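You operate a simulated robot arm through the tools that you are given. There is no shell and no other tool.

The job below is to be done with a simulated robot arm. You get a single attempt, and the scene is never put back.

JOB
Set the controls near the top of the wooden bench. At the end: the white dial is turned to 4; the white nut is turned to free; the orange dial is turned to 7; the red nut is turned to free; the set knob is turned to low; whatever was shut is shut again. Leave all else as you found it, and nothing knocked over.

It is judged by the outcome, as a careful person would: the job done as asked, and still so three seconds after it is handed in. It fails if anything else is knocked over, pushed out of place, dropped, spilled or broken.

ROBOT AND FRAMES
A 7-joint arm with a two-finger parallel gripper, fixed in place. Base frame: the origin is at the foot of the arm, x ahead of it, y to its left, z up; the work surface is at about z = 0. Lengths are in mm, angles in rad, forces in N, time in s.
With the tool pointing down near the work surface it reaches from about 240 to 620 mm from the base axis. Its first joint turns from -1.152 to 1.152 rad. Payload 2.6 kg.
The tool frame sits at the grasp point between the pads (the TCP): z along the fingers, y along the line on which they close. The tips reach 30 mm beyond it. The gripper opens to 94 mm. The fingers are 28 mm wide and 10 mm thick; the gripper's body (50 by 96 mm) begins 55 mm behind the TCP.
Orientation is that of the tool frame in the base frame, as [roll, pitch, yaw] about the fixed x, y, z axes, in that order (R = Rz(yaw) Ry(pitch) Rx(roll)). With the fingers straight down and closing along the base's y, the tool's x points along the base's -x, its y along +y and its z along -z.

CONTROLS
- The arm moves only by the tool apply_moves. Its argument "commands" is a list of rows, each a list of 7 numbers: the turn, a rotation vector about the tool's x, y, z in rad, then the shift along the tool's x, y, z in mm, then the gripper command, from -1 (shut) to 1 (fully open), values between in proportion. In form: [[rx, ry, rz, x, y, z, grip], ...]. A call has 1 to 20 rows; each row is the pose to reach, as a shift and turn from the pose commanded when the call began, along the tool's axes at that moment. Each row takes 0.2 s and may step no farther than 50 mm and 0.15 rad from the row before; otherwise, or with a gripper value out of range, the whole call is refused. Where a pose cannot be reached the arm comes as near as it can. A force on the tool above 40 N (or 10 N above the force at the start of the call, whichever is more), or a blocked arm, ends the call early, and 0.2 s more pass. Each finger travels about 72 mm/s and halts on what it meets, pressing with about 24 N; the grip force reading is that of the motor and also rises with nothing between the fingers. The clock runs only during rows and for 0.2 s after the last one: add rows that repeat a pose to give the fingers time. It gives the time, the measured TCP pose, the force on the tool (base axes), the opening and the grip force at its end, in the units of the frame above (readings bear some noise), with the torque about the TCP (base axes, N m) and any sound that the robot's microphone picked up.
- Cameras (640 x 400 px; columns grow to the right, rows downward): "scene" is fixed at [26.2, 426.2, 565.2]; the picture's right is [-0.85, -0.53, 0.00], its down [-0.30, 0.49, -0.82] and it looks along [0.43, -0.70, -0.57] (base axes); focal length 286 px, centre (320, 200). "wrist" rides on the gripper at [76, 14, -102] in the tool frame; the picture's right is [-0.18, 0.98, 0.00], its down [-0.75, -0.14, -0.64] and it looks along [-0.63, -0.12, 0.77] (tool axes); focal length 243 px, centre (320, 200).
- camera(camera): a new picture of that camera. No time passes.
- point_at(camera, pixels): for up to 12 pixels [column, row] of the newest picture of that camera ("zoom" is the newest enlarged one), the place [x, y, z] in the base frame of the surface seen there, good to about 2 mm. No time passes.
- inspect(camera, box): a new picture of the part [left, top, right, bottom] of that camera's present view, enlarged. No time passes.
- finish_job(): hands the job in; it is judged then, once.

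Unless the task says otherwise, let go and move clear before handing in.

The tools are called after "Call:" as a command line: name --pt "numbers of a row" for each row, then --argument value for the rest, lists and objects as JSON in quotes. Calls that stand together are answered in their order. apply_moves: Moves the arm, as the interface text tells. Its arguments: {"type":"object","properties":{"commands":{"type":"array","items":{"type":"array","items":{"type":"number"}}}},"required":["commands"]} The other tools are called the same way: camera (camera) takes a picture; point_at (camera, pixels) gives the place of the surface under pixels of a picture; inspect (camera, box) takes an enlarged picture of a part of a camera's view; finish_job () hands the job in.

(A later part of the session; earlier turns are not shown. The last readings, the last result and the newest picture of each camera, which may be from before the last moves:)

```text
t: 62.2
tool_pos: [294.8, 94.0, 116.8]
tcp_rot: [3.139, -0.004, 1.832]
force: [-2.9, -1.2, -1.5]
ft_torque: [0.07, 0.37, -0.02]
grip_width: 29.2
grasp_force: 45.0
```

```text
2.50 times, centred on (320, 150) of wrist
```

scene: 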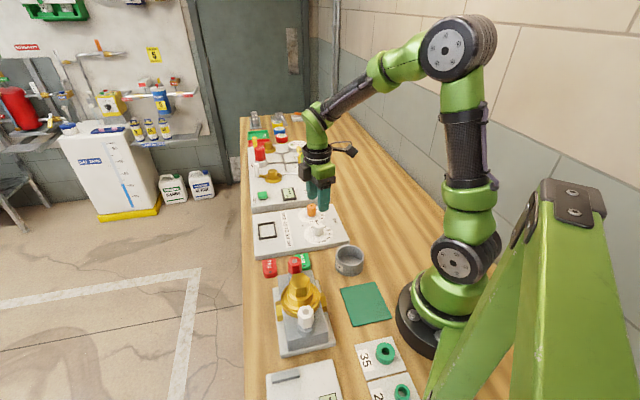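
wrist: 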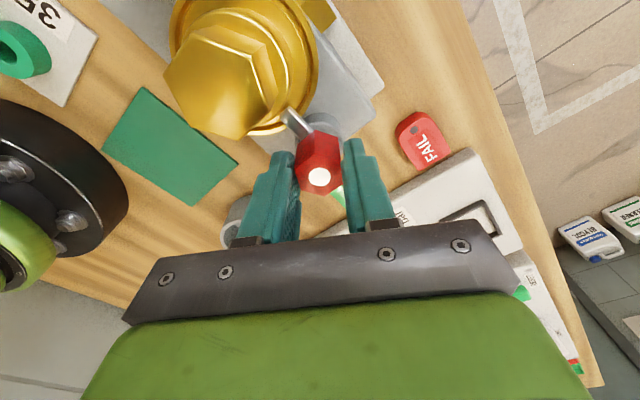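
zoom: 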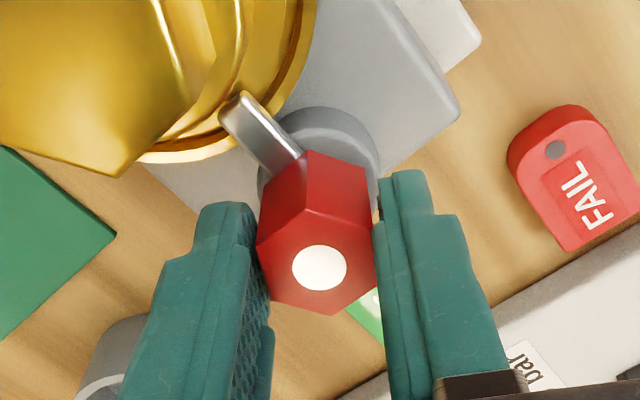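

The red nut is gripped at 29.2 mm with little side force. I'll turn it counterclockwise in small steps.

Call:
apply_moves --pt "0 0 -0.08 0 0 0 -0.55" --pt "0 0 -0.16 0 0 0 -0.55" --pt "0 0 -0.24 0 0 0 -0.55"

Call:
apply_moves --pt "0 0 -0.08 0 0 0 -0.55" --pt "0 0 -0.16 0 0 0 -0.55" --pt "0 0 -0.24 0 0 0 -0.55"

Call:
inspect --camera "wrist" --box '[240, 70, 400, 230]'

```text
t: 63.0
tool_pos: [294.8, 94.0, 117.7]
tcp_rot: [3.139, -0.005, 2.071]
force: [-19.5, -11.8, 14.4]
ft_torque: [-0.19, 0.57, 0.01]
grip_width: 29.3
grasp_force: 44.9
```

```text
t: 63.8
tool_pos: [296.1, 93.9, 118.3]
tcp_rot: [3.139, -0.003, 2.311]
force: [-17.0, -11.4, 12.5]
ft_torque: [-0.03, 1.12, 0.01]
grip_width: 29.3
grasp_force: 45.6
```

```text
2.50 times, centred on (320, 150) of wrist
```

zoom: 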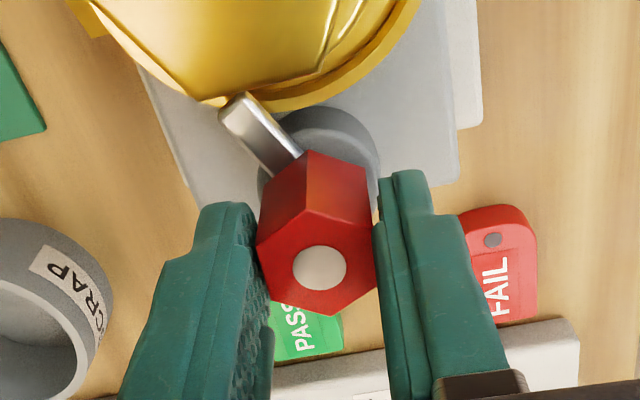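

The red nut follows freely, now at about 27°. I'll apply a small relief shift and continue.

Call:
apply_moves --pt "0 0 -0.08 0.1 -0.7 -0.3 -0.55" --pt "0 0 -0.16 0.1 -0.7 -0.3 -0.55" --pt "0 0 -0.24 0.1 -0.7 -0.3 -0.55"

Call:
apply_moves --pt "0 0 -0.08 0 0 0 -0.55" --pt "0 0 -0.16 0 0 0 -0.55" --pt "0 0 -0.24 0 0 0 -0.55"

Call:
inspect --camera "wrist" --box '[240, 70, 400, 230]'

```text
t: 64.6
tool_pos: [294.9, 92.7, 117.8]
tcp_rot: [3.135, -0.001, 2.555]
force: [-2.2, -5.1, -13.4]
ft_torque: [0.01, 1.34, 0.0]
grip_width: 28.9
grasp_force: 45.4
```

```text
t: 65.4
tool_pos: [296.6, 93.3, 118.3]
tcp_rot: [3.136, 0.0, 2.796]
force: [-8.7, -2.6, -10.8]
ft_torque: [-0.42, -0.03, 0.04]
grip_width: 29.3
grasp_force: 45.0
```

```text
2.50 times, centred on (320, 150) of wrist
```

zoom: 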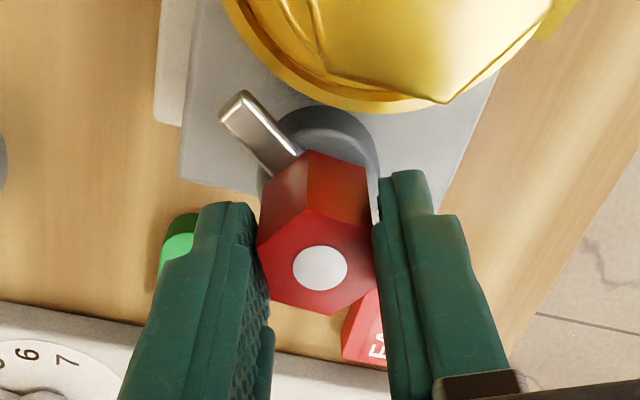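

The tab is already off the flange at 55°. I'll continue to the 90° stop.

Call:
apply_moves --pt "0 0 -0.08 0.2 -0.2 0.2 -0.55" --pt "0 0 -0.16 0.2 -0.2 0.2 -0.55" --pt "0 0 -0.24 0.2 -0.2 0.2 -0.55"

Call:
apply_moves --pt "0 0 -0.08 0 0 0 -0.55" --pt "0 0 -0.16 0 0 0 -0.55" --pt "0 0 -0.24 0 0 0 -0.55"

Call:
inspect --camera "wrist" --box '[240, 70, 400, 230]'

```text
t: 66.2
tool_pos: [295.1, 93.9, 116.2]
tcp_rot: [3.136, 0.005, 3.036]
force: [-3.7, 3.5, -6.9]
ft_torque: [-0.31, 0.91, 0.01]
grip_width: 29.2
grasp_force: 45.1
```

```text
t: 67.0
tool_pos: [295.6, 93.8, 116.7]
tcp_rot: [3.137, 0.005, -3.005]
force: [-2.3, 11.8, -18.0]
ft_torque: [-0.13, -0.29, -0.02]
grip_width: 29.4
grasp_force: 44.9
```

```text
2.50 times, centred on (320, 150) of wrist
```

zoom: 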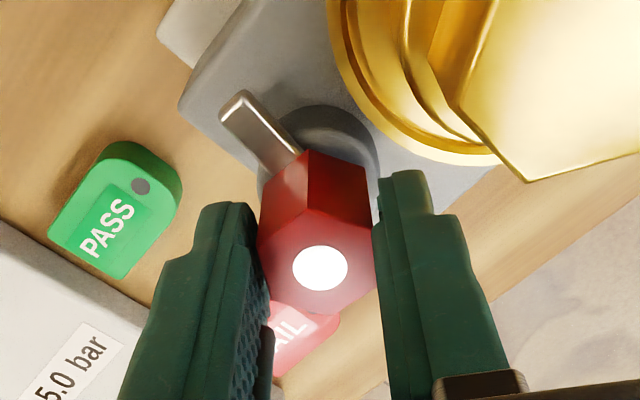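

Now at about 83°. I'll turn a little more to reach the stop.

Call:
apply_moves --pt "0 0 -0.05 0 0.3 0.3 -0.55" --pt "0 0 -0.1 0 0.3 0.3 -0.55" --pt "0 0 -0.13 0 0.3 0.3 -0.55"

```text
t: 67.8
tool_pos: [295.1, 93.7, 117.5]
tcp_rot: [3.137, 0.008, -2.879]
force: [2.5, 14.3, -13.1]
ft_torque: [-0.02, -0.01, -0.7]
grip_width: 29.5
grasp_force: 45.3
```

The torque of -0.7 N·m at 90° shows the stop is reached. I'll open slightly, lift straight up, and check both nuts.

Call:
apply_moves --pt "0 0 0 0 0 0 -0.3" --pt "0 0 0 0 0 0 -0.25" --pt "0 0 0 0 0 0 -0.25" --pt "0 0 0 0 0 -15 -0.25" --pt "0 0 0 0 0 -40 -0.25" --pt "0 0 0 0 0 -75 -0.25" --pt "0 0 0 0 0 -115 -0.1" --pt "0 0 0 0 0 -150 0.3" --pt "0 0 0 0 0 -150 0.3"

Call:
camera --camera "wrist"

Call:
inspect --camera "wrist" --box '[200, 20, 420, 200]'

Call:
camera --camera "scene"

```text
t: 69.8
tool_pos: [294.6, 93.5, 268.3]
tcp_rot: [3.138, 0.005, -2.882]
force: [0.6, -0.1, 0.2]
ft_torque: [0.04, -0.01, 0.0]
grip_width: 61.0
grasp_force: 0.0
```

```text
taken
```

wrist: 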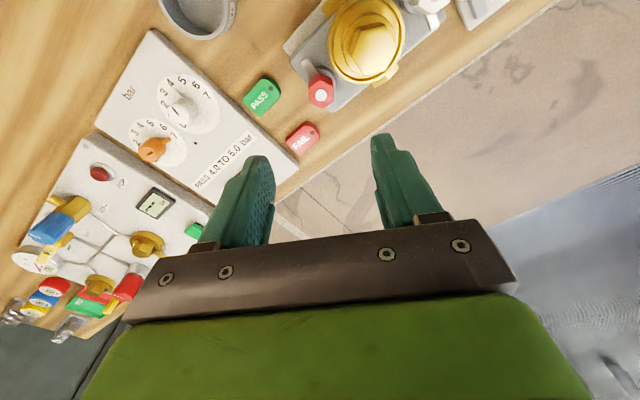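

```text
2.22 times, centred on (310, 110) of wrist
```

zoom: 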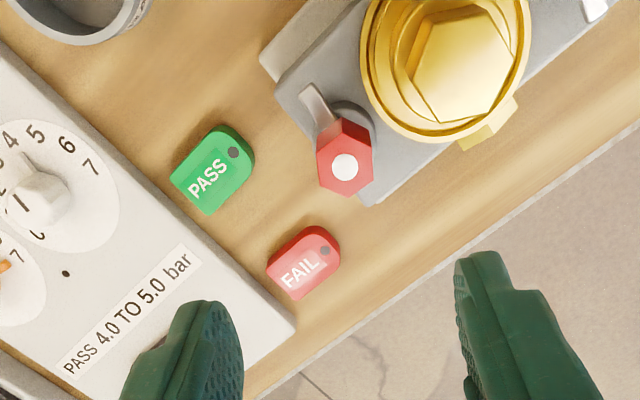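

```text
taken
```

scene: 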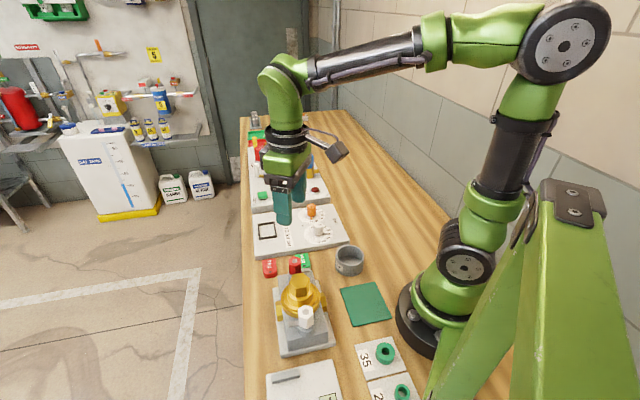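

Both tabs are now clear of the brass flange. Next is the blue set knob near (542.5,-329), so I'll move closer to it and look at its surroundings and my reach.

Call:
apply_moves --pt "0 0 0.078 -10.2 -41.4 0 0.3" --pt "0 0 0.156 -20.4 -82.8 0 0.3" --pt "0 0 0.234 -30.6 -124.2 0 0.3" --pt "0 0 0.312 -40.8 -165.6 0 0.3" --pt "0 0 0.39 -51 -207 0 0.3" --pt "0 0 0.468 -61.2 -248.5 0 0.3" --pt "0 0 0.546 -71.4 -289.9 0 0.3" --pt "0 0 0.624 -81.6 -331.3 0 0.3" --pt "0 0 0.702 -91.8 -372.7 0 0.3" --pt "0 0 0.78 -102 -414.1 5 0.3" --pt "0 0 0.78 -102 -414.1 5 0.3"

Call:
camera --camera "wrist"

Call:
inspect --camera "wrist" --box '[220, 60, 420, 230]'

```text
t: 72.2
tool_pos: [499.2, -278.6, 258.8]
tcp_rot: [3.134, 0.0, 2.622]
force: [-0.1, -0.2, 0.5]
ft_torque: [0.0, 0.04, 0.0]
grip_width: 61.0
grasp_force: 0.1
out of reach, approached as far as the arm can: row 10
```

```text
taken
```

wrist: 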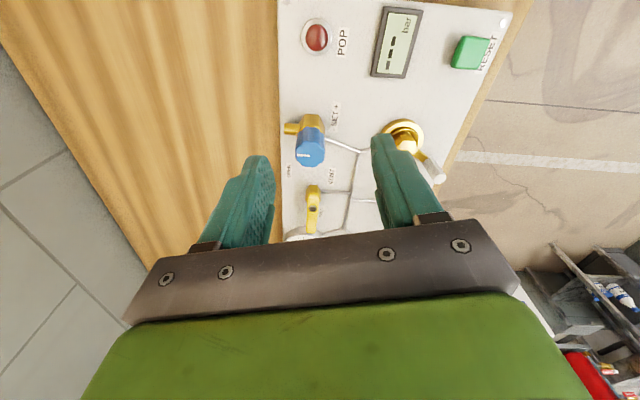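

```text
2.35 times, centred on (320, 145) of wrist
```

zoom: 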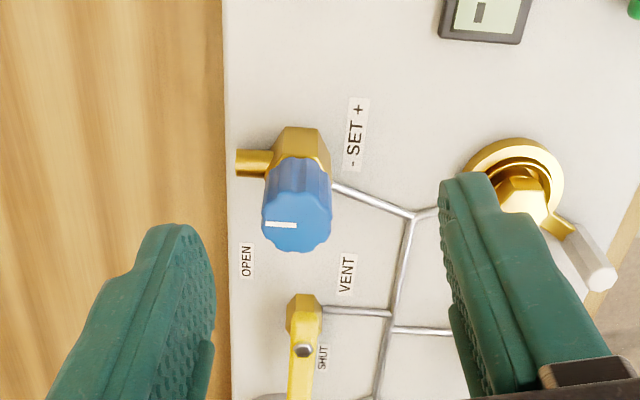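

The arm is near its reach limit here (r≈572 at z=259), so I'll need to lean the tool outward for the knob at r≈634. I'll measure the knob and nearby parts first.

Call:
point_at --camera "zoom" --pixels '[[267, 225], [297, 224], [328, 215], [293, 196], [300, 249], [303, 348], [300, 385], [305, 310], [255, 162], [300, 150], [295, 165], [280, 170]]'

Call:
inspect --camera "scene" --box '[285, 130, 345, 190]'

```text
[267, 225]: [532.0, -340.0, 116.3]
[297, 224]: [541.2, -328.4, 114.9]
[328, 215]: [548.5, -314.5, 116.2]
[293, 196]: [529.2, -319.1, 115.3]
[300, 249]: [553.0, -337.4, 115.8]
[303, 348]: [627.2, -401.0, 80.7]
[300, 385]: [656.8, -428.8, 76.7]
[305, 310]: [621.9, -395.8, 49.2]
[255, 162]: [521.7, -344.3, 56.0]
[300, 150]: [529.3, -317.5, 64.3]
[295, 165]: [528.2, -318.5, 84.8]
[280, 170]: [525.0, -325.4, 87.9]
```

```text
6.67 times, centred on (315, 160) of scene
```

zoom: 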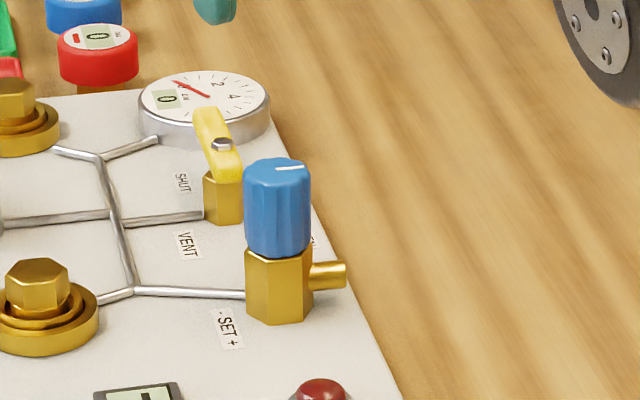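

The knob centre is about (541.6,-328.4), blue from roughly z=70 to 117, with the mark facing the arm side. I'll first come in a bit and set the yaw to 105°, then lean the tool outward about its own y so the pads stay vertical.

Call:
apply_moves --pt "0 0 0.13 4 -5 10 0.3" --pt "0 0 0.26 8 -10 20 0.3" --pt "0 0 0.39 11 -15 30 0.3" --pt "0 0 0.52 11 -19 39 0.3" --pt "0 0 0.65 11 -19 39 0.3" --pt "0 0 0.789 11 -19 39 0.3" --pt "0 0 0.789 11 -19 39 0.3"

Call:
apply_moves --pt "0 -0.12 0 0 0 0 0.3" --pt "0 -0.24 0 0 0 0 0.3" --pt "0 -0.35 0 0 0 0 0.3" --pt "0 -0.35 0 0 0 0 0.3"

Call:
camera --camera "wrist"

Call:
camera --camera "scene"

```text
t: 73.8
tool_pos: [480.9, -291.6, 221.4]
tcp_rot: [3.135, -0.004, 1.834]
force: [0.3, -0.1, 0.1]
ft_torque: [-0.01, -0.02, 0.03]
grip_width: 60.9
grasp_force: 0.1
```

```text
t: 74.8
tool_pos: [482.0, -291.5, 220.6]
tcp_rot: [3.134, 0.346, 1.831]
force: [-0.4, -0.8, -0.9]
ft_torque: [-0.02, -0.03, 0.0]
grip_width: 61.2
grasp_force: 0.0
```

```text
taken
```

wrist: 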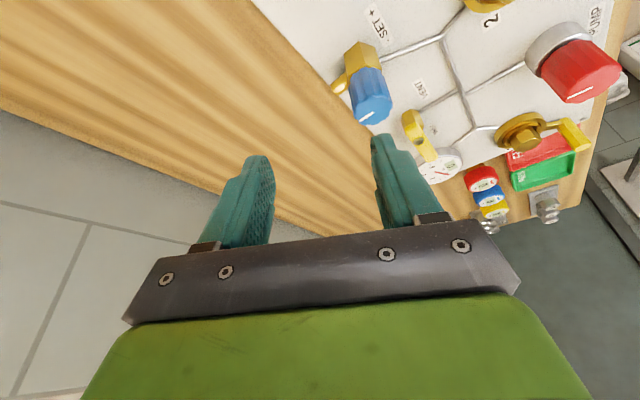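

```text
taken
```

scene: 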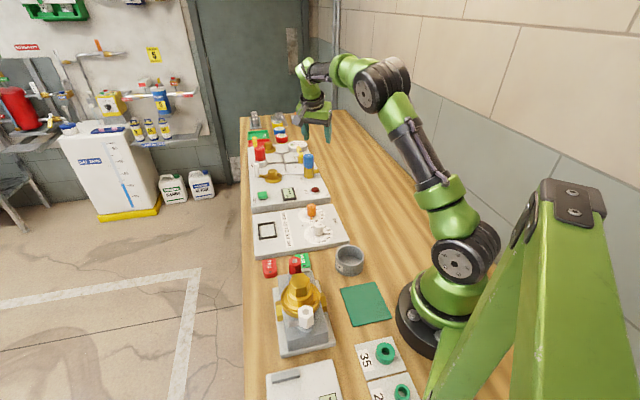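

The tool leans about 0.35 rad outward as planned. I'll move to hover over the knob at z≈175 and check reach.

Call:
apply_moves --pt "0 0 0 -10.8 16.2 20.2 0.3" --pt "0 0 0 -21.7 32.4 40.4 0.3" --pt "0 0 0 -32.5 48.6 60.6 0.3" --pt "0 0 0 -32.5 48.6 60.6 0.3"

Call:
camera --camera "wrist"

Call:
inspect --camera "wrist" --box '[230, 50, 410, 230]'

```text
t: 75.8
tool_pos: [541.8, -328.3, 175.5]
tcp_rot: [3.134, 0.345, 1.831]
force: [0.7, 0.0, -1.0]
ft_torque: [-0.02, 0.0, -0.01]
grip_width: 61.0
grasp_force: 0.0
```

```text
taken
```

wrist: 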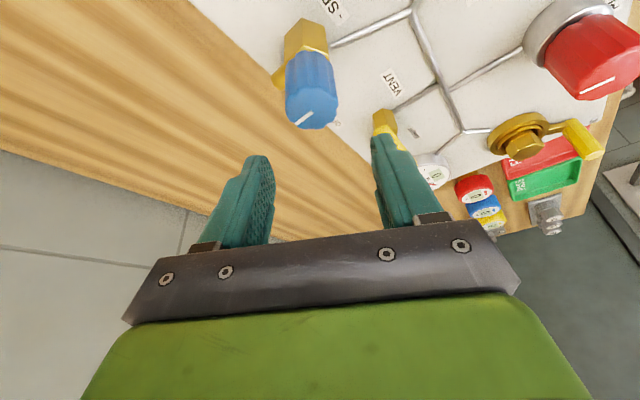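

```text
2.22 times, centred on (320, 140) of wrist
```

zoom: 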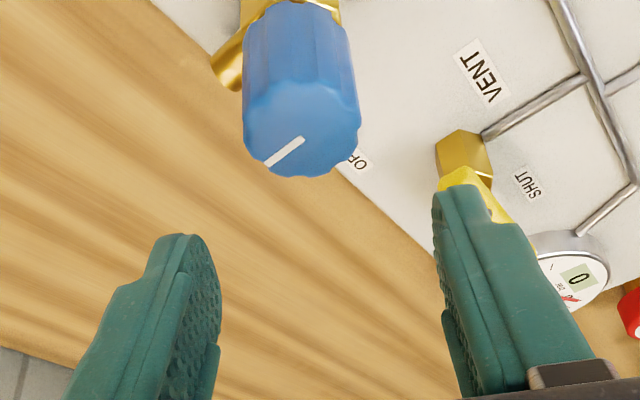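

Reach is fine here. I'll refine the knob centre from this close view.

Call:
point_at --camera "zoom" --pixels '[[302, 128], [249, 125], [356, 125], [302, 88], [302, 171], [268, 160], [300, 140], [262, 95], [345, 95], [262, 155], [345, 155], [300, 20]]'

```text
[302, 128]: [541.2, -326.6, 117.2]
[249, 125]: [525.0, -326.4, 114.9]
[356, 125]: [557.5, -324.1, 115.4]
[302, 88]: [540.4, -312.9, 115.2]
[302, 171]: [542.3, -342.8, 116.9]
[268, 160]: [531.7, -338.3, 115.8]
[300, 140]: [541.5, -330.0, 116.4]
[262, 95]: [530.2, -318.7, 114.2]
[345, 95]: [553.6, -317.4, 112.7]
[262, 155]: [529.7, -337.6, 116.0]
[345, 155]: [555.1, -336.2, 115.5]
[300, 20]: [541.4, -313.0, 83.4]
```

Knob centre confirmed at (541.4,-328.0), about 32 mm across. I'll descend vertically about 63 mm and close on it.

Call:
apply_moves --pt "0 0 0 7.3 -0.2 19.7 0.3" --pt "0 0 0 14.5 -0.2 39.4 0.2" --pt "0 0 0 21.8 -0.2 59.2 0.1" --pt "0 0 0 21.8 -0.2 59.2 0.1"

Call:
camera --camera "wrist"

Call:
inspect --camera "scene" --box '[265, 110, 355, 190]'

```text
t: 76.8
tool_pos: [544.3, -328.4, 112.9]
tcp_rot: [3.135, 0.346, 1.83]
force: [0.3, -0.5, -0.1]
ft_torque: [0.02, 0.02, 0.01]
grip_width: 51.5
grasp_force: 0.1
```

```text
taken
```

wrist: 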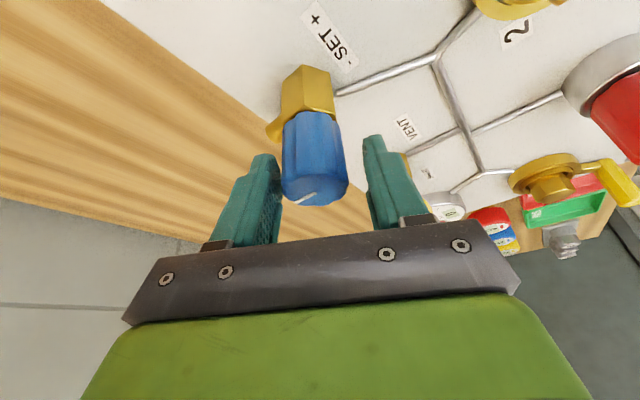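

```text
5.00 times, centred on (310, 150) of scene
```

zoom: 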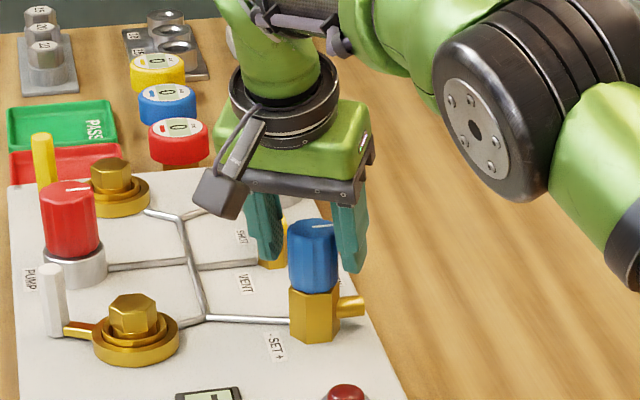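

The knob sits centrally between the fingers. I'll close on it and check forces.

Call:
apply_moves --pt "0 0 0 0 0 0 -0.2" --pt "0 0 0 0 0 0 -0.4" --pt "0 0 0 0 0 0 -0.4"

Call:
camera --camera "wrist"

Call:
inspect --camera "wrist" --box '[240, 90, 400, 250]'

```text
t: 77.6
tool_pos: [542.0, -331.3, 113.8]
tcp_rot: [-3.142, 0.344, 1.83]
force: [-29.5, 6.0, 8.5]
ft_torque: [0.39, 0.13, 0.04]
grip_width: 36.1
grasp_force: 45.0
```

```text
taken
```

wrist: 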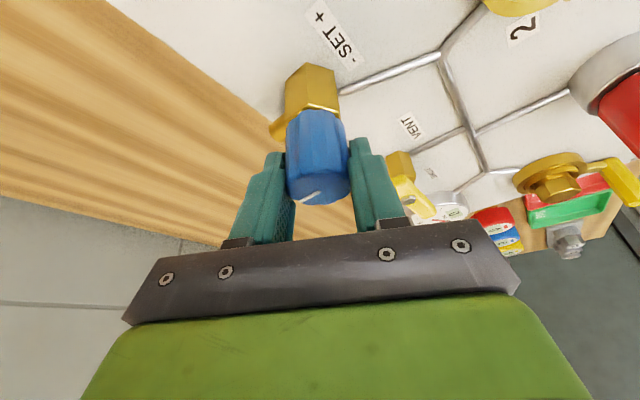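

```text
2.50 times, centred on (320, 170) of wrist
```

zoom: 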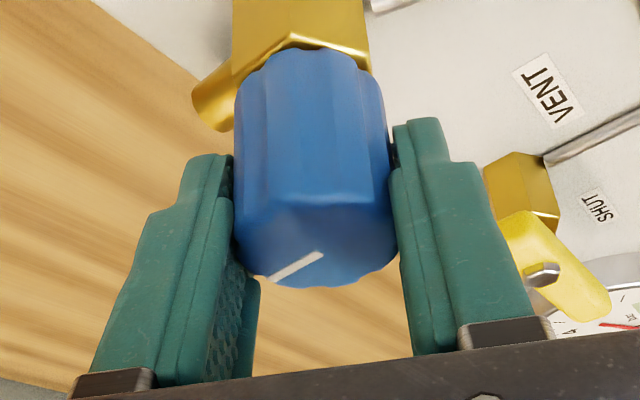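

The grip holds at 36 mm but there is about 27 N of side force along the tool's -y. I'll shift that way to relieve it.

Call:
apply_moves --pt "0 0 0 0 -0.6 0 -0.4" --pt "0 0 0 0 -1.2 0 -0.4" --pt "0 0 0 0 -1.2 0 -0.4"

```text
t: 78.4
tool_pos: [541.5, -330.6, 111.9]
tcp_rot: [3.139, 0.347, 1.834]
force: [-15.4, -5.0, -1.1]
ft_torque: [-0.22, 0.37, 0.02]
grip_width: 35.8
grasp_force: 44.6
```

Side force fell to about 16 N. One more small shift, then I'll start a counterclockwise turn about the vertical.

Call:
apply_moves --pt "0 0 0 0 -0.5 0 -0.4" --pt "0 0 0 0 -1.0 0 -0.4" --pt "0 0 0 0 -1.0 0 -0.4"

```text
t: 79.2
tool_pos: [541.0, -328.3, 112.4]
tcp_rot: [3.134, 0.348, 1.837]
force: [16.1, -21.6, -18.0]
ft_torque: [-0.88, 0.6, -0.01]
grip_width: 36.1
grasp_force: 44.7
```

Forces are fluctuating but below limits. I'll try a small counterclockwise rotation about the vertical axis (components on tool x and z because of the lean).

Call:
apply_moves --pt "-0.0271 0 -0.0753 -0.3 0.4 0.3 -0.4" --pt "-0.0542 0 -0.1506 -0.3 0.4 0.3 -0.4" --pt "-0.0814 0 -0.2258 -0.3 0.4 0.3 -0.4"

Call:
camera --camera "wrist"

Call:
inspect --camera "wrist" --box '[240, 90, 400, 250]'

```text
t: 80.0
tool_pos: [540.6, -328.4, 112.8]
tcp_rot: [3.137, 0.347, 2.074]
force: [19.2, -17.4, -18.5]
ft_torque: [-0.85, 0.76, -0.02]
grip_width: 35.5
grasp_force: 44.9
```

```text
taken
```

wrist: 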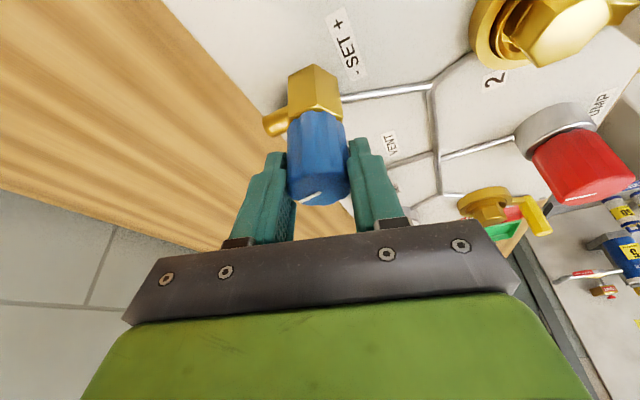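

```text
2.50 times, centred on (320, 170) of wrist
```

zoom: 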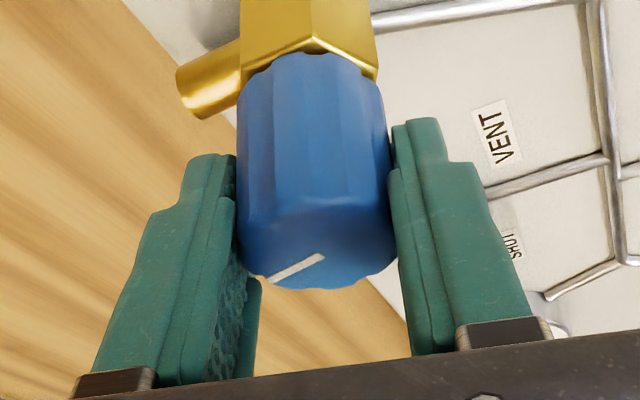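

The knob turned with the gripper by about 14°, with no resisting torque. I'll relieve the lengthwise pull slightly and continue.

Call:
apply_moves --pt "-0.0271 0 -0.0753 -0.5 0.3 0.8 -0.4" --pt "-0.0542 0 -0.1506 -0.5 0.3 0.8 -0.4" --pt "-0.0814 0 -0.2258 -0.5 0.3 0.8 -0.4"

Call:
apply_moves --pt "-0.0271 0 -0.0753 0 0 0 -0.4" --pt "-0.0542 0 -0.1506 0 0 0 -0.4" --pt "-0.0814 0 -0.2258 0 0 0 -0.4"

Call:
inspect --camera "wrist" --box '[240, 90, 400, 250]'

```text
t: 80.8
tool_pos: [542.4, -327.5, 113.0]
tcp_rot: [3.136, 0.345, 2.312]
force: [-14.1, 7.2, 4.1]
ft_torque: [-0.72, 1.4, 0.01]
grip_width: 35.3
grasp_force: 45.2
```

```text
t: 81.6
tool_pos: [541.0, -327.7, 112.0]
tcp_rot: [3.135, 0.349, 2.554]
force: [-17.5, 11.9, 10.1]
ft_torque: [-0.16, 1.79, 0.0]
grip_width: 35.2
grasp_force: 44.7
```

```text
2.50 times, centred on (320, 170) of wrist
```

zoom: 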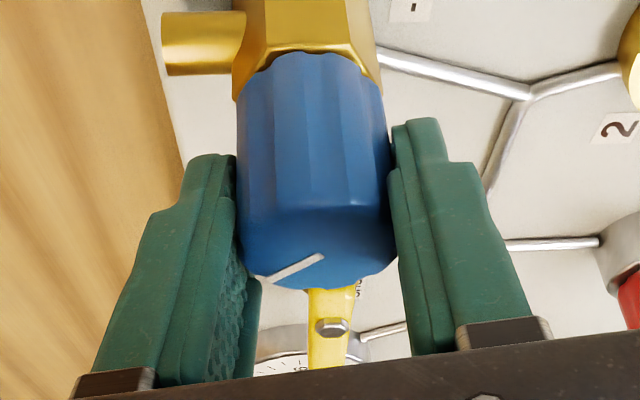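

Now about 41° counterclockwise and still free. I'll keep turning, watching for a stop.

Call:
apply_moves --pt "-0.0271 0 -0.0753 0.3 -0.3 -0.3 -0.4" --pt "-0.0542 0 -0.1506 0.3 -0.3 -0.3 -0.4" --pt "-0.0814 0 -0.2258 0.3 -0.3 -0.3 -0.4"

Call:
apply_moves --pt "-0.0271 0 -0.0753 0 0 0 -0.4" --pt "-0.0542 0 -0.1506 0 0 0 -0.4" --pt "-0.0814 0 -0.2258 0 0 0 -0.4"

Call:
inspect --camera "wrist" --box '[240, 90, 400, 250]'

```text
t: 82.4
tool_pos: [540.4, -327.9, 113.2]
tcp_rot: [3.137, 0.349, 2.792]
force: [-20.0, 16.8, 12.0]
ft_torque: [-0.7, 1.12, -0.01]
grip_width: 35.3
grasp_force: 45.5
```

```text
t: 83.2
tool_pos: [541.6, -328.8, 113.5]
tcp_rot: [3.138, 0.351, 3.035]
force: [-24.3, 15.7, 14.7]
ft_torque: [-0.49, 0.93, 0.0]
grip_width: 35.3
grasp_force: 45.1
```

```text
2.50 times, centred on (320, 170) of wrist
```

zoom: 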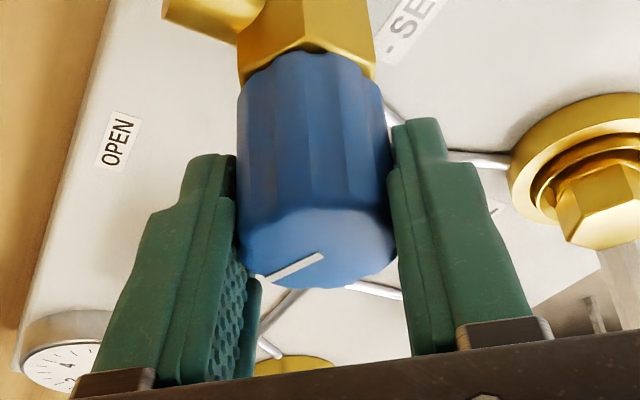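

At 69° there is still no stop. I'll relieve the offset and continue another stretch.

Call:
apply_moves --pt "-0.0271 0 -0.0753 0.6 0.4 -0.8 -0.4" --pt "-0.0542 0 -0.1506 0.6 0.4 -0.8 -0.4" --pt "-0.0814 0 -0.2258 0.6 0.4 -0.8 -0.4"

Call:
apply_moves --pt "-0.0271 0 -0.0753 0 0 0 -0.4" --pt "-0.0542 0 -0.1506 0 0 0 -0.4" --pt "-0.0814 0 -0.2258 0 0 0 -0.4"

Call:
inspect --camera "wrist" --box '[240, 90, 400, 250]'

```text
t: 84.0
tool_pos: [541.7, -327.4, 112.2]
tcp_rot: [-3.141, 0.352, -3.008]
force: [6.1, -0.5, -3.5]
ft_torque: [0.46, -0.05, -0.01]
grip_width: 35.4
grasp_force: 44.7
```

```text
t: 84.9
tool_pos: [540.7, -328.7, 113.4]
tcp_rot: [-3.136, 0.354, -2.766]
force: [8.1, -3.8, 0.1]
ft_torque: [0.53, 1.15, -0.02]
grip_width: 35.2
grasp_force: 44.9
stopped in row 3: the force on the tool passed its limit at 42 N (the readings are from after the stop); the commanded pose is now the measured one
```

```text
2.50 times, centred on (320, 170) of wrist
```

zoom: 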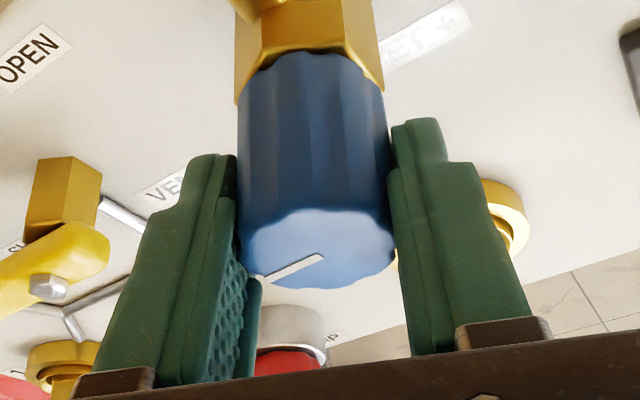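

The knob has turned about 96° with no torsional stop (torque about z near zero). I'll release, lift straight up, and see where the mark settles.

Call:
apply_moves --pt "0 0 0 0 0 0 -0.1" --pt "0 0 0 0 0 0 0.15" --pt "0 0 0 0 0 0 0.2" --pt "0 0 0 5.1 0 -14.1 0.2" --pt "0 0 0 -13.6 0 -37.6 0.2" --pt "0 0 0 -22 0 -60 0.2" --pt "0 0 0 -22 0 -60 0.2"

Call:
camera --camera "wrist"

Call:
inspect --camera "wrist" --box '[230, 40, 410, 220]'

```text
t: 86.5
tool_pos: [538.4, -329.2, 176.9]
tcp_rot: [-3.137, 0.354, -2.767]
force: [-1.1, 0.3, -0.2]
ft_torque: [0.03, -0.02, 0.01]
grip_width: 56.2
grasp_force: 0.0
```

```text
taken
```

wrist: 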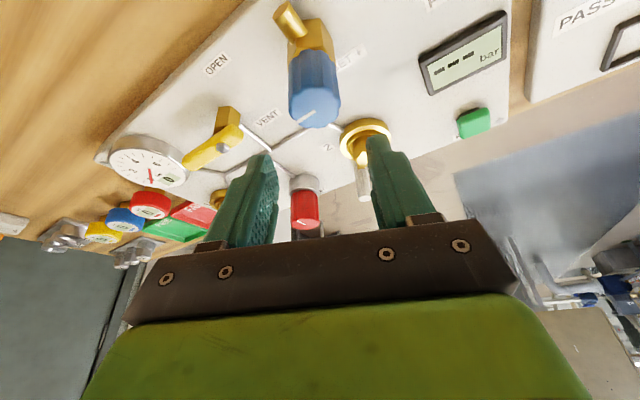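

```text
2.22 times, centred on (320, 130) of wrist
```

zoom: 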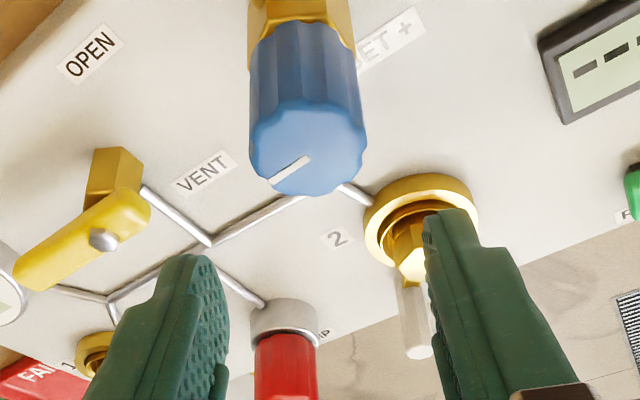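

The knob is released. I'll measure the mark's direction now.

Call:
point_at --camera "zoom" --pixels '[[308, 157], [272, 182], [290, 169], [255, 150], [360, 148], [305, 104], [305, 192]]'

Call:
inspect --camera "scene" --box '[285, 130, 345, 190]'

```text
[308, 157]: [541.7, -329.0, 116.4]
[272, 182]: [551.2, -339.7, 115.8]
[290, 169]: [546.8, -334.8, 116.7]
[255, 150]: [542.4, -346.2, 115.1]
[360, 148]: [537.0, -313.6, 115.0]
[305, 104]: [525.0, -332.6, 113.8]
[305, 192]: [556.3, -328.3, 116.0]
```

```text
6.67 times, centred on (315, 160) of scene
```

zoom: 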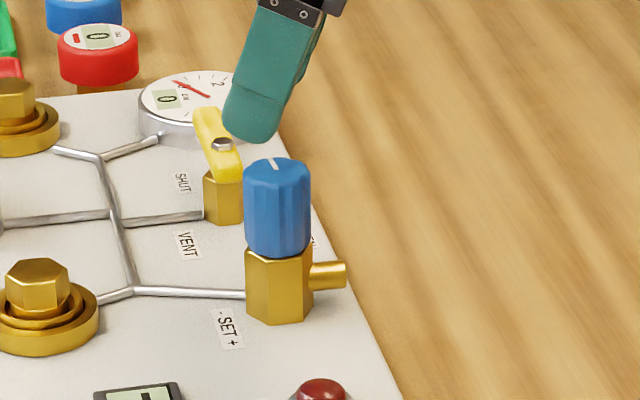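

The mark now points at about -48°, roughly a quarter turn counterclockwise from its start near -134°. It slipped back a little on release, so I can't yet say this is the end position. I'll rewind the wrist, regrip, and test whether it turns further toward "-".

Call:
apply_moves --pt "0.0485 0 0.1313 0 0 0 0.2" --pt "0.0971 0 0.2626 0 0 0 0.2" --pt "0.1456 0 0.394 0 0 0 0.2" --pt "0.1942 0 0.5253 0 0 0 0.2" --pt "0.2427 0 0.6566 0 0 0 0.2" --pt "0.2912 0 0.7879 0 0 0 0.2" --pt "0.3398 0 0.9192 0 0 0 0.2" --pt "0.3883 0 1.0506 0 0 0 0.2" --pt "0.4369 0 1.1819 0 0 0 0.2" --pt "0.4854 0 1.3132 0 0 0 0.2" --pt "0.5339 0 1.4445 0 0 0 0.2" --pt "0.5825 0 1.5758 0 0 0 0.2" --pt "0.5825 0 1.5758 0 0 0 0.2"

Call:
camera --camera "wrist"

Call:
inspect --camera "wrist" --box '[230, 50, 410, 230]'

```text
t: 89.3
tool_pos: [540.7, -327.7, 177.1]
tcp_rot: [3.14, 0.358, 1.833]
force: [0.4, -0.1, 0.0]
ft_torque: [0.02, 0.03, 0.01]
grip_width: 56.4
grasp_force: 0.0
```

```text
taken
```

wrist: 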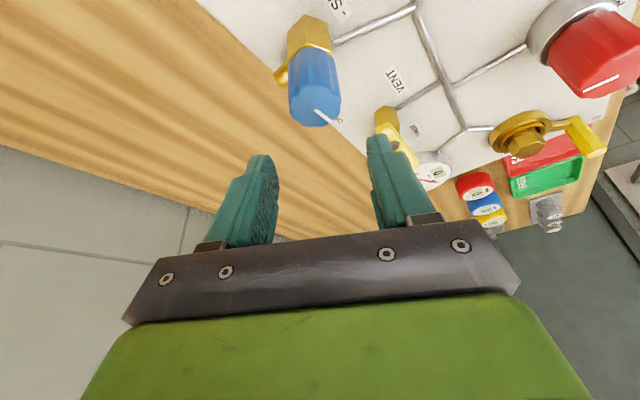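

```text
2.22 times, centred on (320, 140) of wrist
```

zoom: 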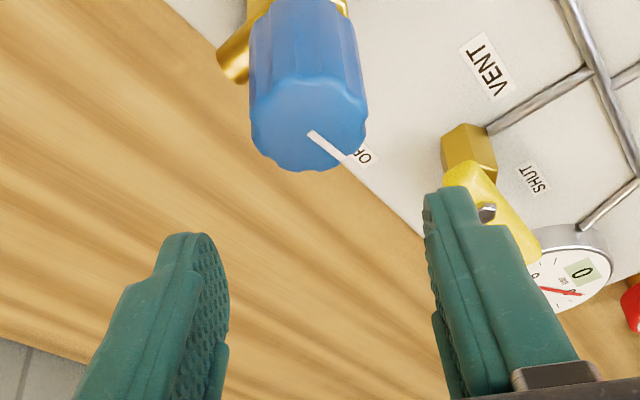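

Call:
point_at --camera "zoom" --pixels '[[313, 136], [340, 155], [327, 146], [254, 120], [362, 118], [308, 80], [305, 168], [270, 150], [345, 85]]'

Call:
inspect --camera "wrist" --box '[280, 70, 350, 140]'

```text
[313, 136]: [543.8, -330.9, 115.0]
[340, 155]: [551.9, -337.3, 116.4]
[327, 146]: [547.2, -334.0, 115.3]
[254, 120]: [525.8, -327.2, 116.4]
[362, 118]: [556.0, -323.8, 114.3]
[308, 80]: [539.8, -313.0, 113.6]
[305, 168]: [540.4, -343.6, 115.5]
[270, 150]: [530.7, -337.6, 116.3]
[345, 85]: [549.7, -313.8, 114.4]
```

```text
5.71 times, centred on (315, 105) of wrist
```

zoom: 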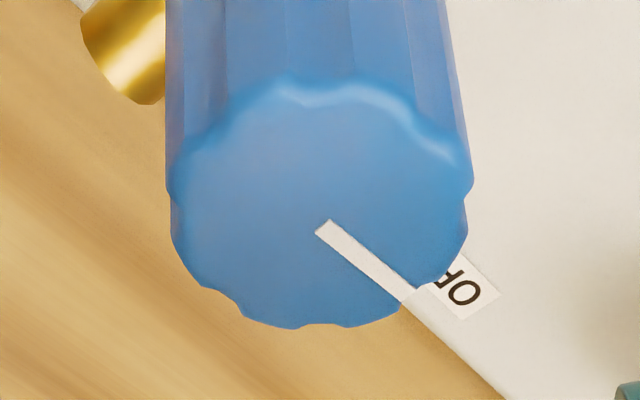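

The mark is near -40°, consistent with the 96° turn, so the knob appears to move continuously without detents here. I'll regrip and continue counterclockwise until a stop shows.

Call:
apply_moves --pt "0 0 0 7.5 0.5 20.1 0.2" --pt "0 0 0 15 0.5 40.2 0.2" --pt "0 0 0 22.6 0.5 60.4 0.1" --pt "0 0 0 22.6 0.5 60.4 0.1" --pt "0 0 0 22.6 0.5 60.4 -0.2" --pt "0 0 0 22.6 0.5 60.4 -0.4" --pt "0 0 0 22.6 0.5 60.4 -0.4"

Call:
inspect --camera "wrist" --box '[240, 90, 400, 250]'

```text
t: 90.9
tool_pos: [539.7, -327.0, 112.3]
tcp_rot: [3.139, 0.358, 1.837]
force: [10.7, -0.6, -5.3]
ft_torque: [-0.2, -0.17, 0.01]
grip_width: 35.9
grasp_force: 45.2
```

```text
2.50 times, centred on (320, 170) of wrist
```

zoom: 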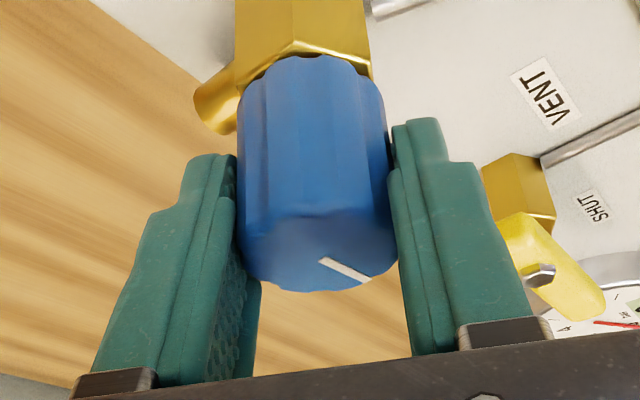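

Gripped again with about 10 N of side force. I'll turn further counterclockwise in short calls and watch the z torque.

Call:
apply_moves --pt "-0.028 0 -0.0749 0 0.4 0.2 -0.4" --pt "-0.0561 0 -0.1498 0 0.4 0.2 -0.4" --pt "-0.0841 0 -0.2248 0 0.4 0.2 -0.4"

Call:
apply_moves --pt "-0.028 0 -0.0749 0 0 0 -0.4" --pt "-0.0561 0 -0.1498 0 0 0 -0.4" --pt "-0.0841 0 -0.2248 0 0 0 -0.4"

Call:
inspect --camera "wrist" --box '[240, 90, 400, 250]'

```text
t: 91.7
tool_pos: [540.4, -327.1, 111.9]
tcp_rot: [3.14, 0.357, 2.076]
force: [-13.4, 17.2, 10.9]
ft_torque: [0.15, 0.56, 0.0]
grip_width: 35.6
grasp_force: 44.7
```

```text
t: 92.5
tool_pos: [540.3, -328.0, 111.8]
tcp_rot: [3.139, 0.358, 2.313]
force: [-17.9, 18.0, 16.7]
ft_torque: [0.88, 1.04, 0.02]
grip_width: 35.6
grasp_force: 44.5
```

```text
2.50 times, centred on (320, 170) of wrist
```

zoom: 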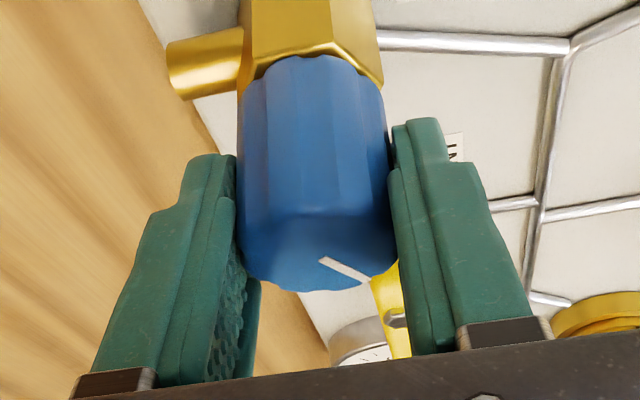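

No stop yet at about 123° total. I'll relieve and continue.

Call:
apply_moves --pt "-0.028 0 -0.0749 0.6 0 -0.9 -0.4" --pt "-0.0561 0 -0.1498 0.6 0 -0.9 -0.4" --pt "-0.0841 0 -0.2248 0.6 0 -0.9 -0.4"

Call:
apply_moves --pt "-0.028 0 -0.0749 0 0 0 -0.4" --pt "-0.0561 0 -0.1498 0 0 0 -0.4" --pt "-0.0841 0 -0.2248 0 0 0 -0.4"

Call:
inspect --camera "wrist" --box '[240, 90, 400, 250]'

```text
t: 93.3
tool_pos: [539.9, -327.7, 112.9]
tcp_rot: [3.141, 0.359, 2.555]
force: [-9.3, 7.5, 6.9]
ft_torque: [0.53, 0.1, -0.03]
grip_width: 35.7
grasp_force: 44.3
```

```text
t: 94.1
tool_pos: [539.9, -328.5, 113.0]
tcp_rot: [-3.141, 0.356, 2.796]
force: [-8.9, 0.4, -3.9]
ft_torque: [-0.26, -0.73, -0.04]
grip_width: 35.6
grasp_force: 45.0
```

```text
2.50 times, centred on (320, 170) of wrist
```

zoom: 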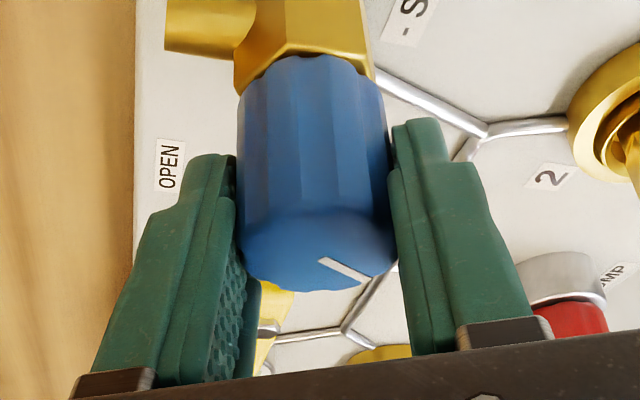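

Now about 151° in total, still free. I'll continue.

Call:
apply_moves --pt "-0.028 0 -0.0749 0 0 0 -0.4" --pt "-0.0561 0 -0.1498 0 0 0 -0.4" --pt "-0.0841 0 -0.2248 0 0 0 -0.4"

Call:
apply_moves --pt "-0.028 0 -0.0749 0 0 0 -0.4" --pt "-0.0561 0 -0.1498 0 0 0 -0.4" --pt "-0.0841 0 -0.2248 0 0 0 -0.4"

Call:
inspect --camera "wrist" --box '[240, 90, 400, 250]'

```text
t: 94.9
tool_pos: [539.6, -328.2, 112.9]
tcp_rot: [-3.14, 0.356, 3.036]
force: [-13.1, 0.7, 1.9]
ft_torque: [0.25, 1.24, -0.02]
grip_width: 35.6
grasp_force: 45.1
```

```text
t: 95.7
tool_pos: [540.0, -328.6, 112.1]
tcp_rot: [-3.14, 0.358, -3.006]
force: [-11.5, -5.2, -2.1]
ft_torque: [0.55, -0.39, -0.58]
grip_width: 35.3
grasp_force: 44.9
```

```text
2.50 times, centred on (320, 170) of wrist
```

zoom: 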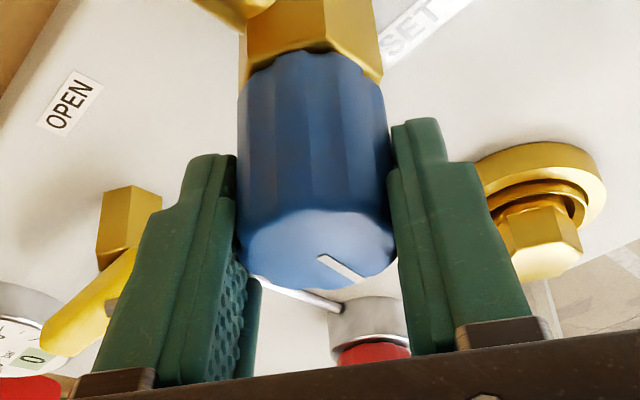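

The z torque has risen to -0.58 N·m at about 180° total, which indicates the counterclockwise end stop. I'll nudge slightly to confirm.

Call:
apply_moves --pt "-0.0105 0 -0.0281 0.2 -0.1 0 -0.4" --pt "-0.0105 0 -0.0281 0.2 -0.1 0 -0.4"

Call:
inspect --camera "wrist" --box '[240, 90, 400, 250]'

```text
t: 96.3
tool_pos: [541.9, -328.9, 112.2]
tcp_rot: [-3.141, 0.362, -2.976]
force: [-0.4, -8.7, -4.6]
ft_torque: [0.5, -0.17, -0.79]
grip_width: 35.4
grasp_force: 44.9
```

```text
2.50 times, centred on (320, 170) of wrist
```

zoom: 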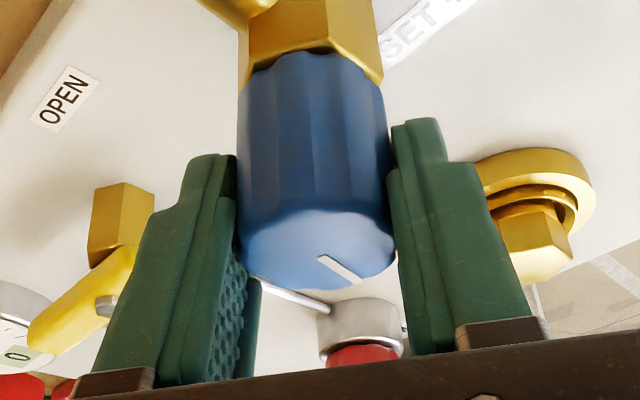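

The torque rose to -0.79 N·m with almost no further motion, so the knob is at its counterclockwise ("-", low) stop. I'll release and lift straight up, then check the mark.

Call:
apply_moves --pt "0 0 0 0 0 0 -0.1" --pt "0 0 0 0 0 0 0.15" --pt "0 0 0 0 0 0 0.2" --pt "0 0 0 -5.3 0 -14 0.2" --pt "0 0 0 -14.1 0 -37.4 0.2" --pt "0 0 0 -23 0 -60.8 0.2" --pt "0 0 0 -37 0 -97 0.2" --pt "0 0 0 -37 0 -97 0.2"

Call:
camera --camera "wrist"

Call:
inspect --camera "wrist" --box '[230, 30, 410, 210]'

Call:
inspect --camera "scene" --box '[285, 130, 345, 190]'

```text
t: 98.1
tool_pos: [540.7, -326.0, 216.1]
tcp_rot: [-3.139, 0.358, -2.977]
force: [0.9, 0.5, 0.7]
ft_torque: [0.01, -0.01, 0.02]
grip_width: 56.7
grasp_force: 0.1
```

```text
taken
```

wrist: 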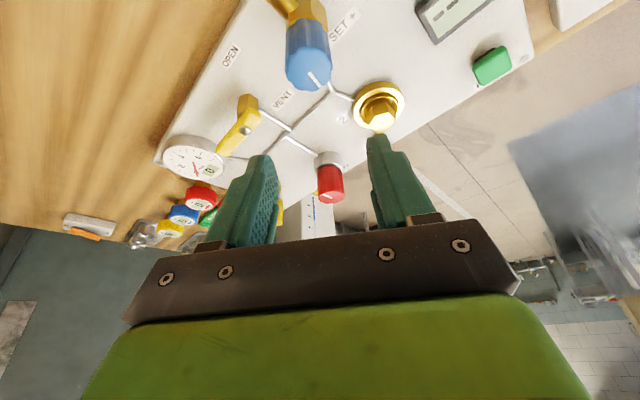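

```text
2.22 times, centred on (320, 120) of wrist
```

zoom: 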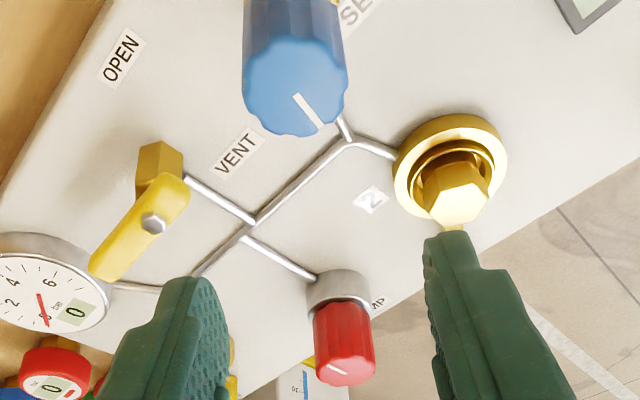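

```text
6.67 times, centred on (315, 160) of scene
```

zoom: 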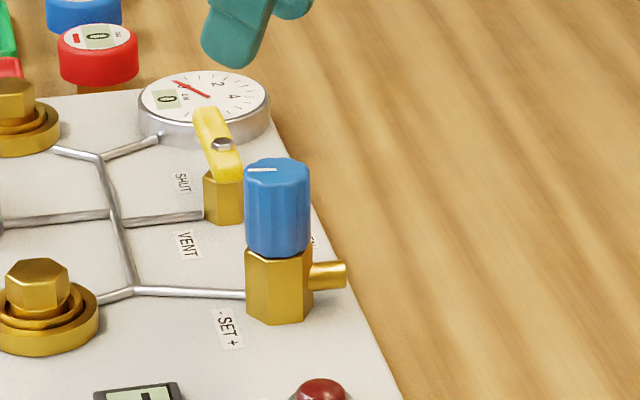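

The mark has moved a half turn from its start and now faces the label side near "-". I'll measure it, then retract and straighten the tool.

Call:
point_at --camera "zoom" --pixels '[[297, 97], [321, 126], [309, 111], [249, 88], [345, 88], [297, 40], [295, 132]]'

Call:
apply_moves --pt "0 0 0 18.4 25.2 -35.4 0.3" --pt "0 0 0 36.8 50.4 -70.8 0.3" --pt "0 0 0 55.2 75.6 -106.2 0.3" --pt "0 0.12 0 55.2 75.6 -106.2 0.5" --pt "0 0.24 0 55.2 75.6 -106.2 0.7" --pt "0 0.358 0 55.2 75.6 -106.2 1" --pt "0 0.358 0 55.2 75.6 -106.2 1"

Call:
camera --camera "wrist"

Call:
camera --camera "scene"

```text
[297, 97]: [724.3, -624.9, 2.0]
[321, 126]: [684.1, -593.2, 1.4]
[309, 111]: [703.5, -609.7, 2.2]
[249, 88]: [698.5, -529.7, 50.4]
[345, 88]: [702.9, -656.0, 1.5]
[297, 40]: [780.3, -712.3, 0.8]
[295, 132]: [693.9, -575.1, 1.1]
```

```text
t: 99.7
tool_pos: [441.8, -267.8, 297.8]
tcp_rot: [3.141, 0.0, -2.977]
force: [0.9, 0.9, 0.2]
ft_torque: [-0.03, 0.01, 0.0]
grip_width: 93.9
grasp_force: 0.0
```

```text
taken
```

wrist: 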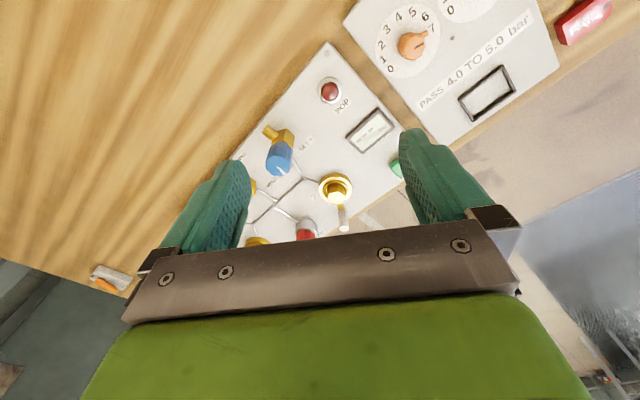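

```text
taken
```

scene: 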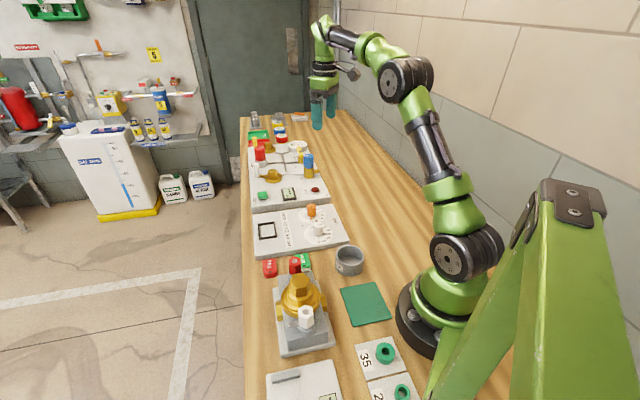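

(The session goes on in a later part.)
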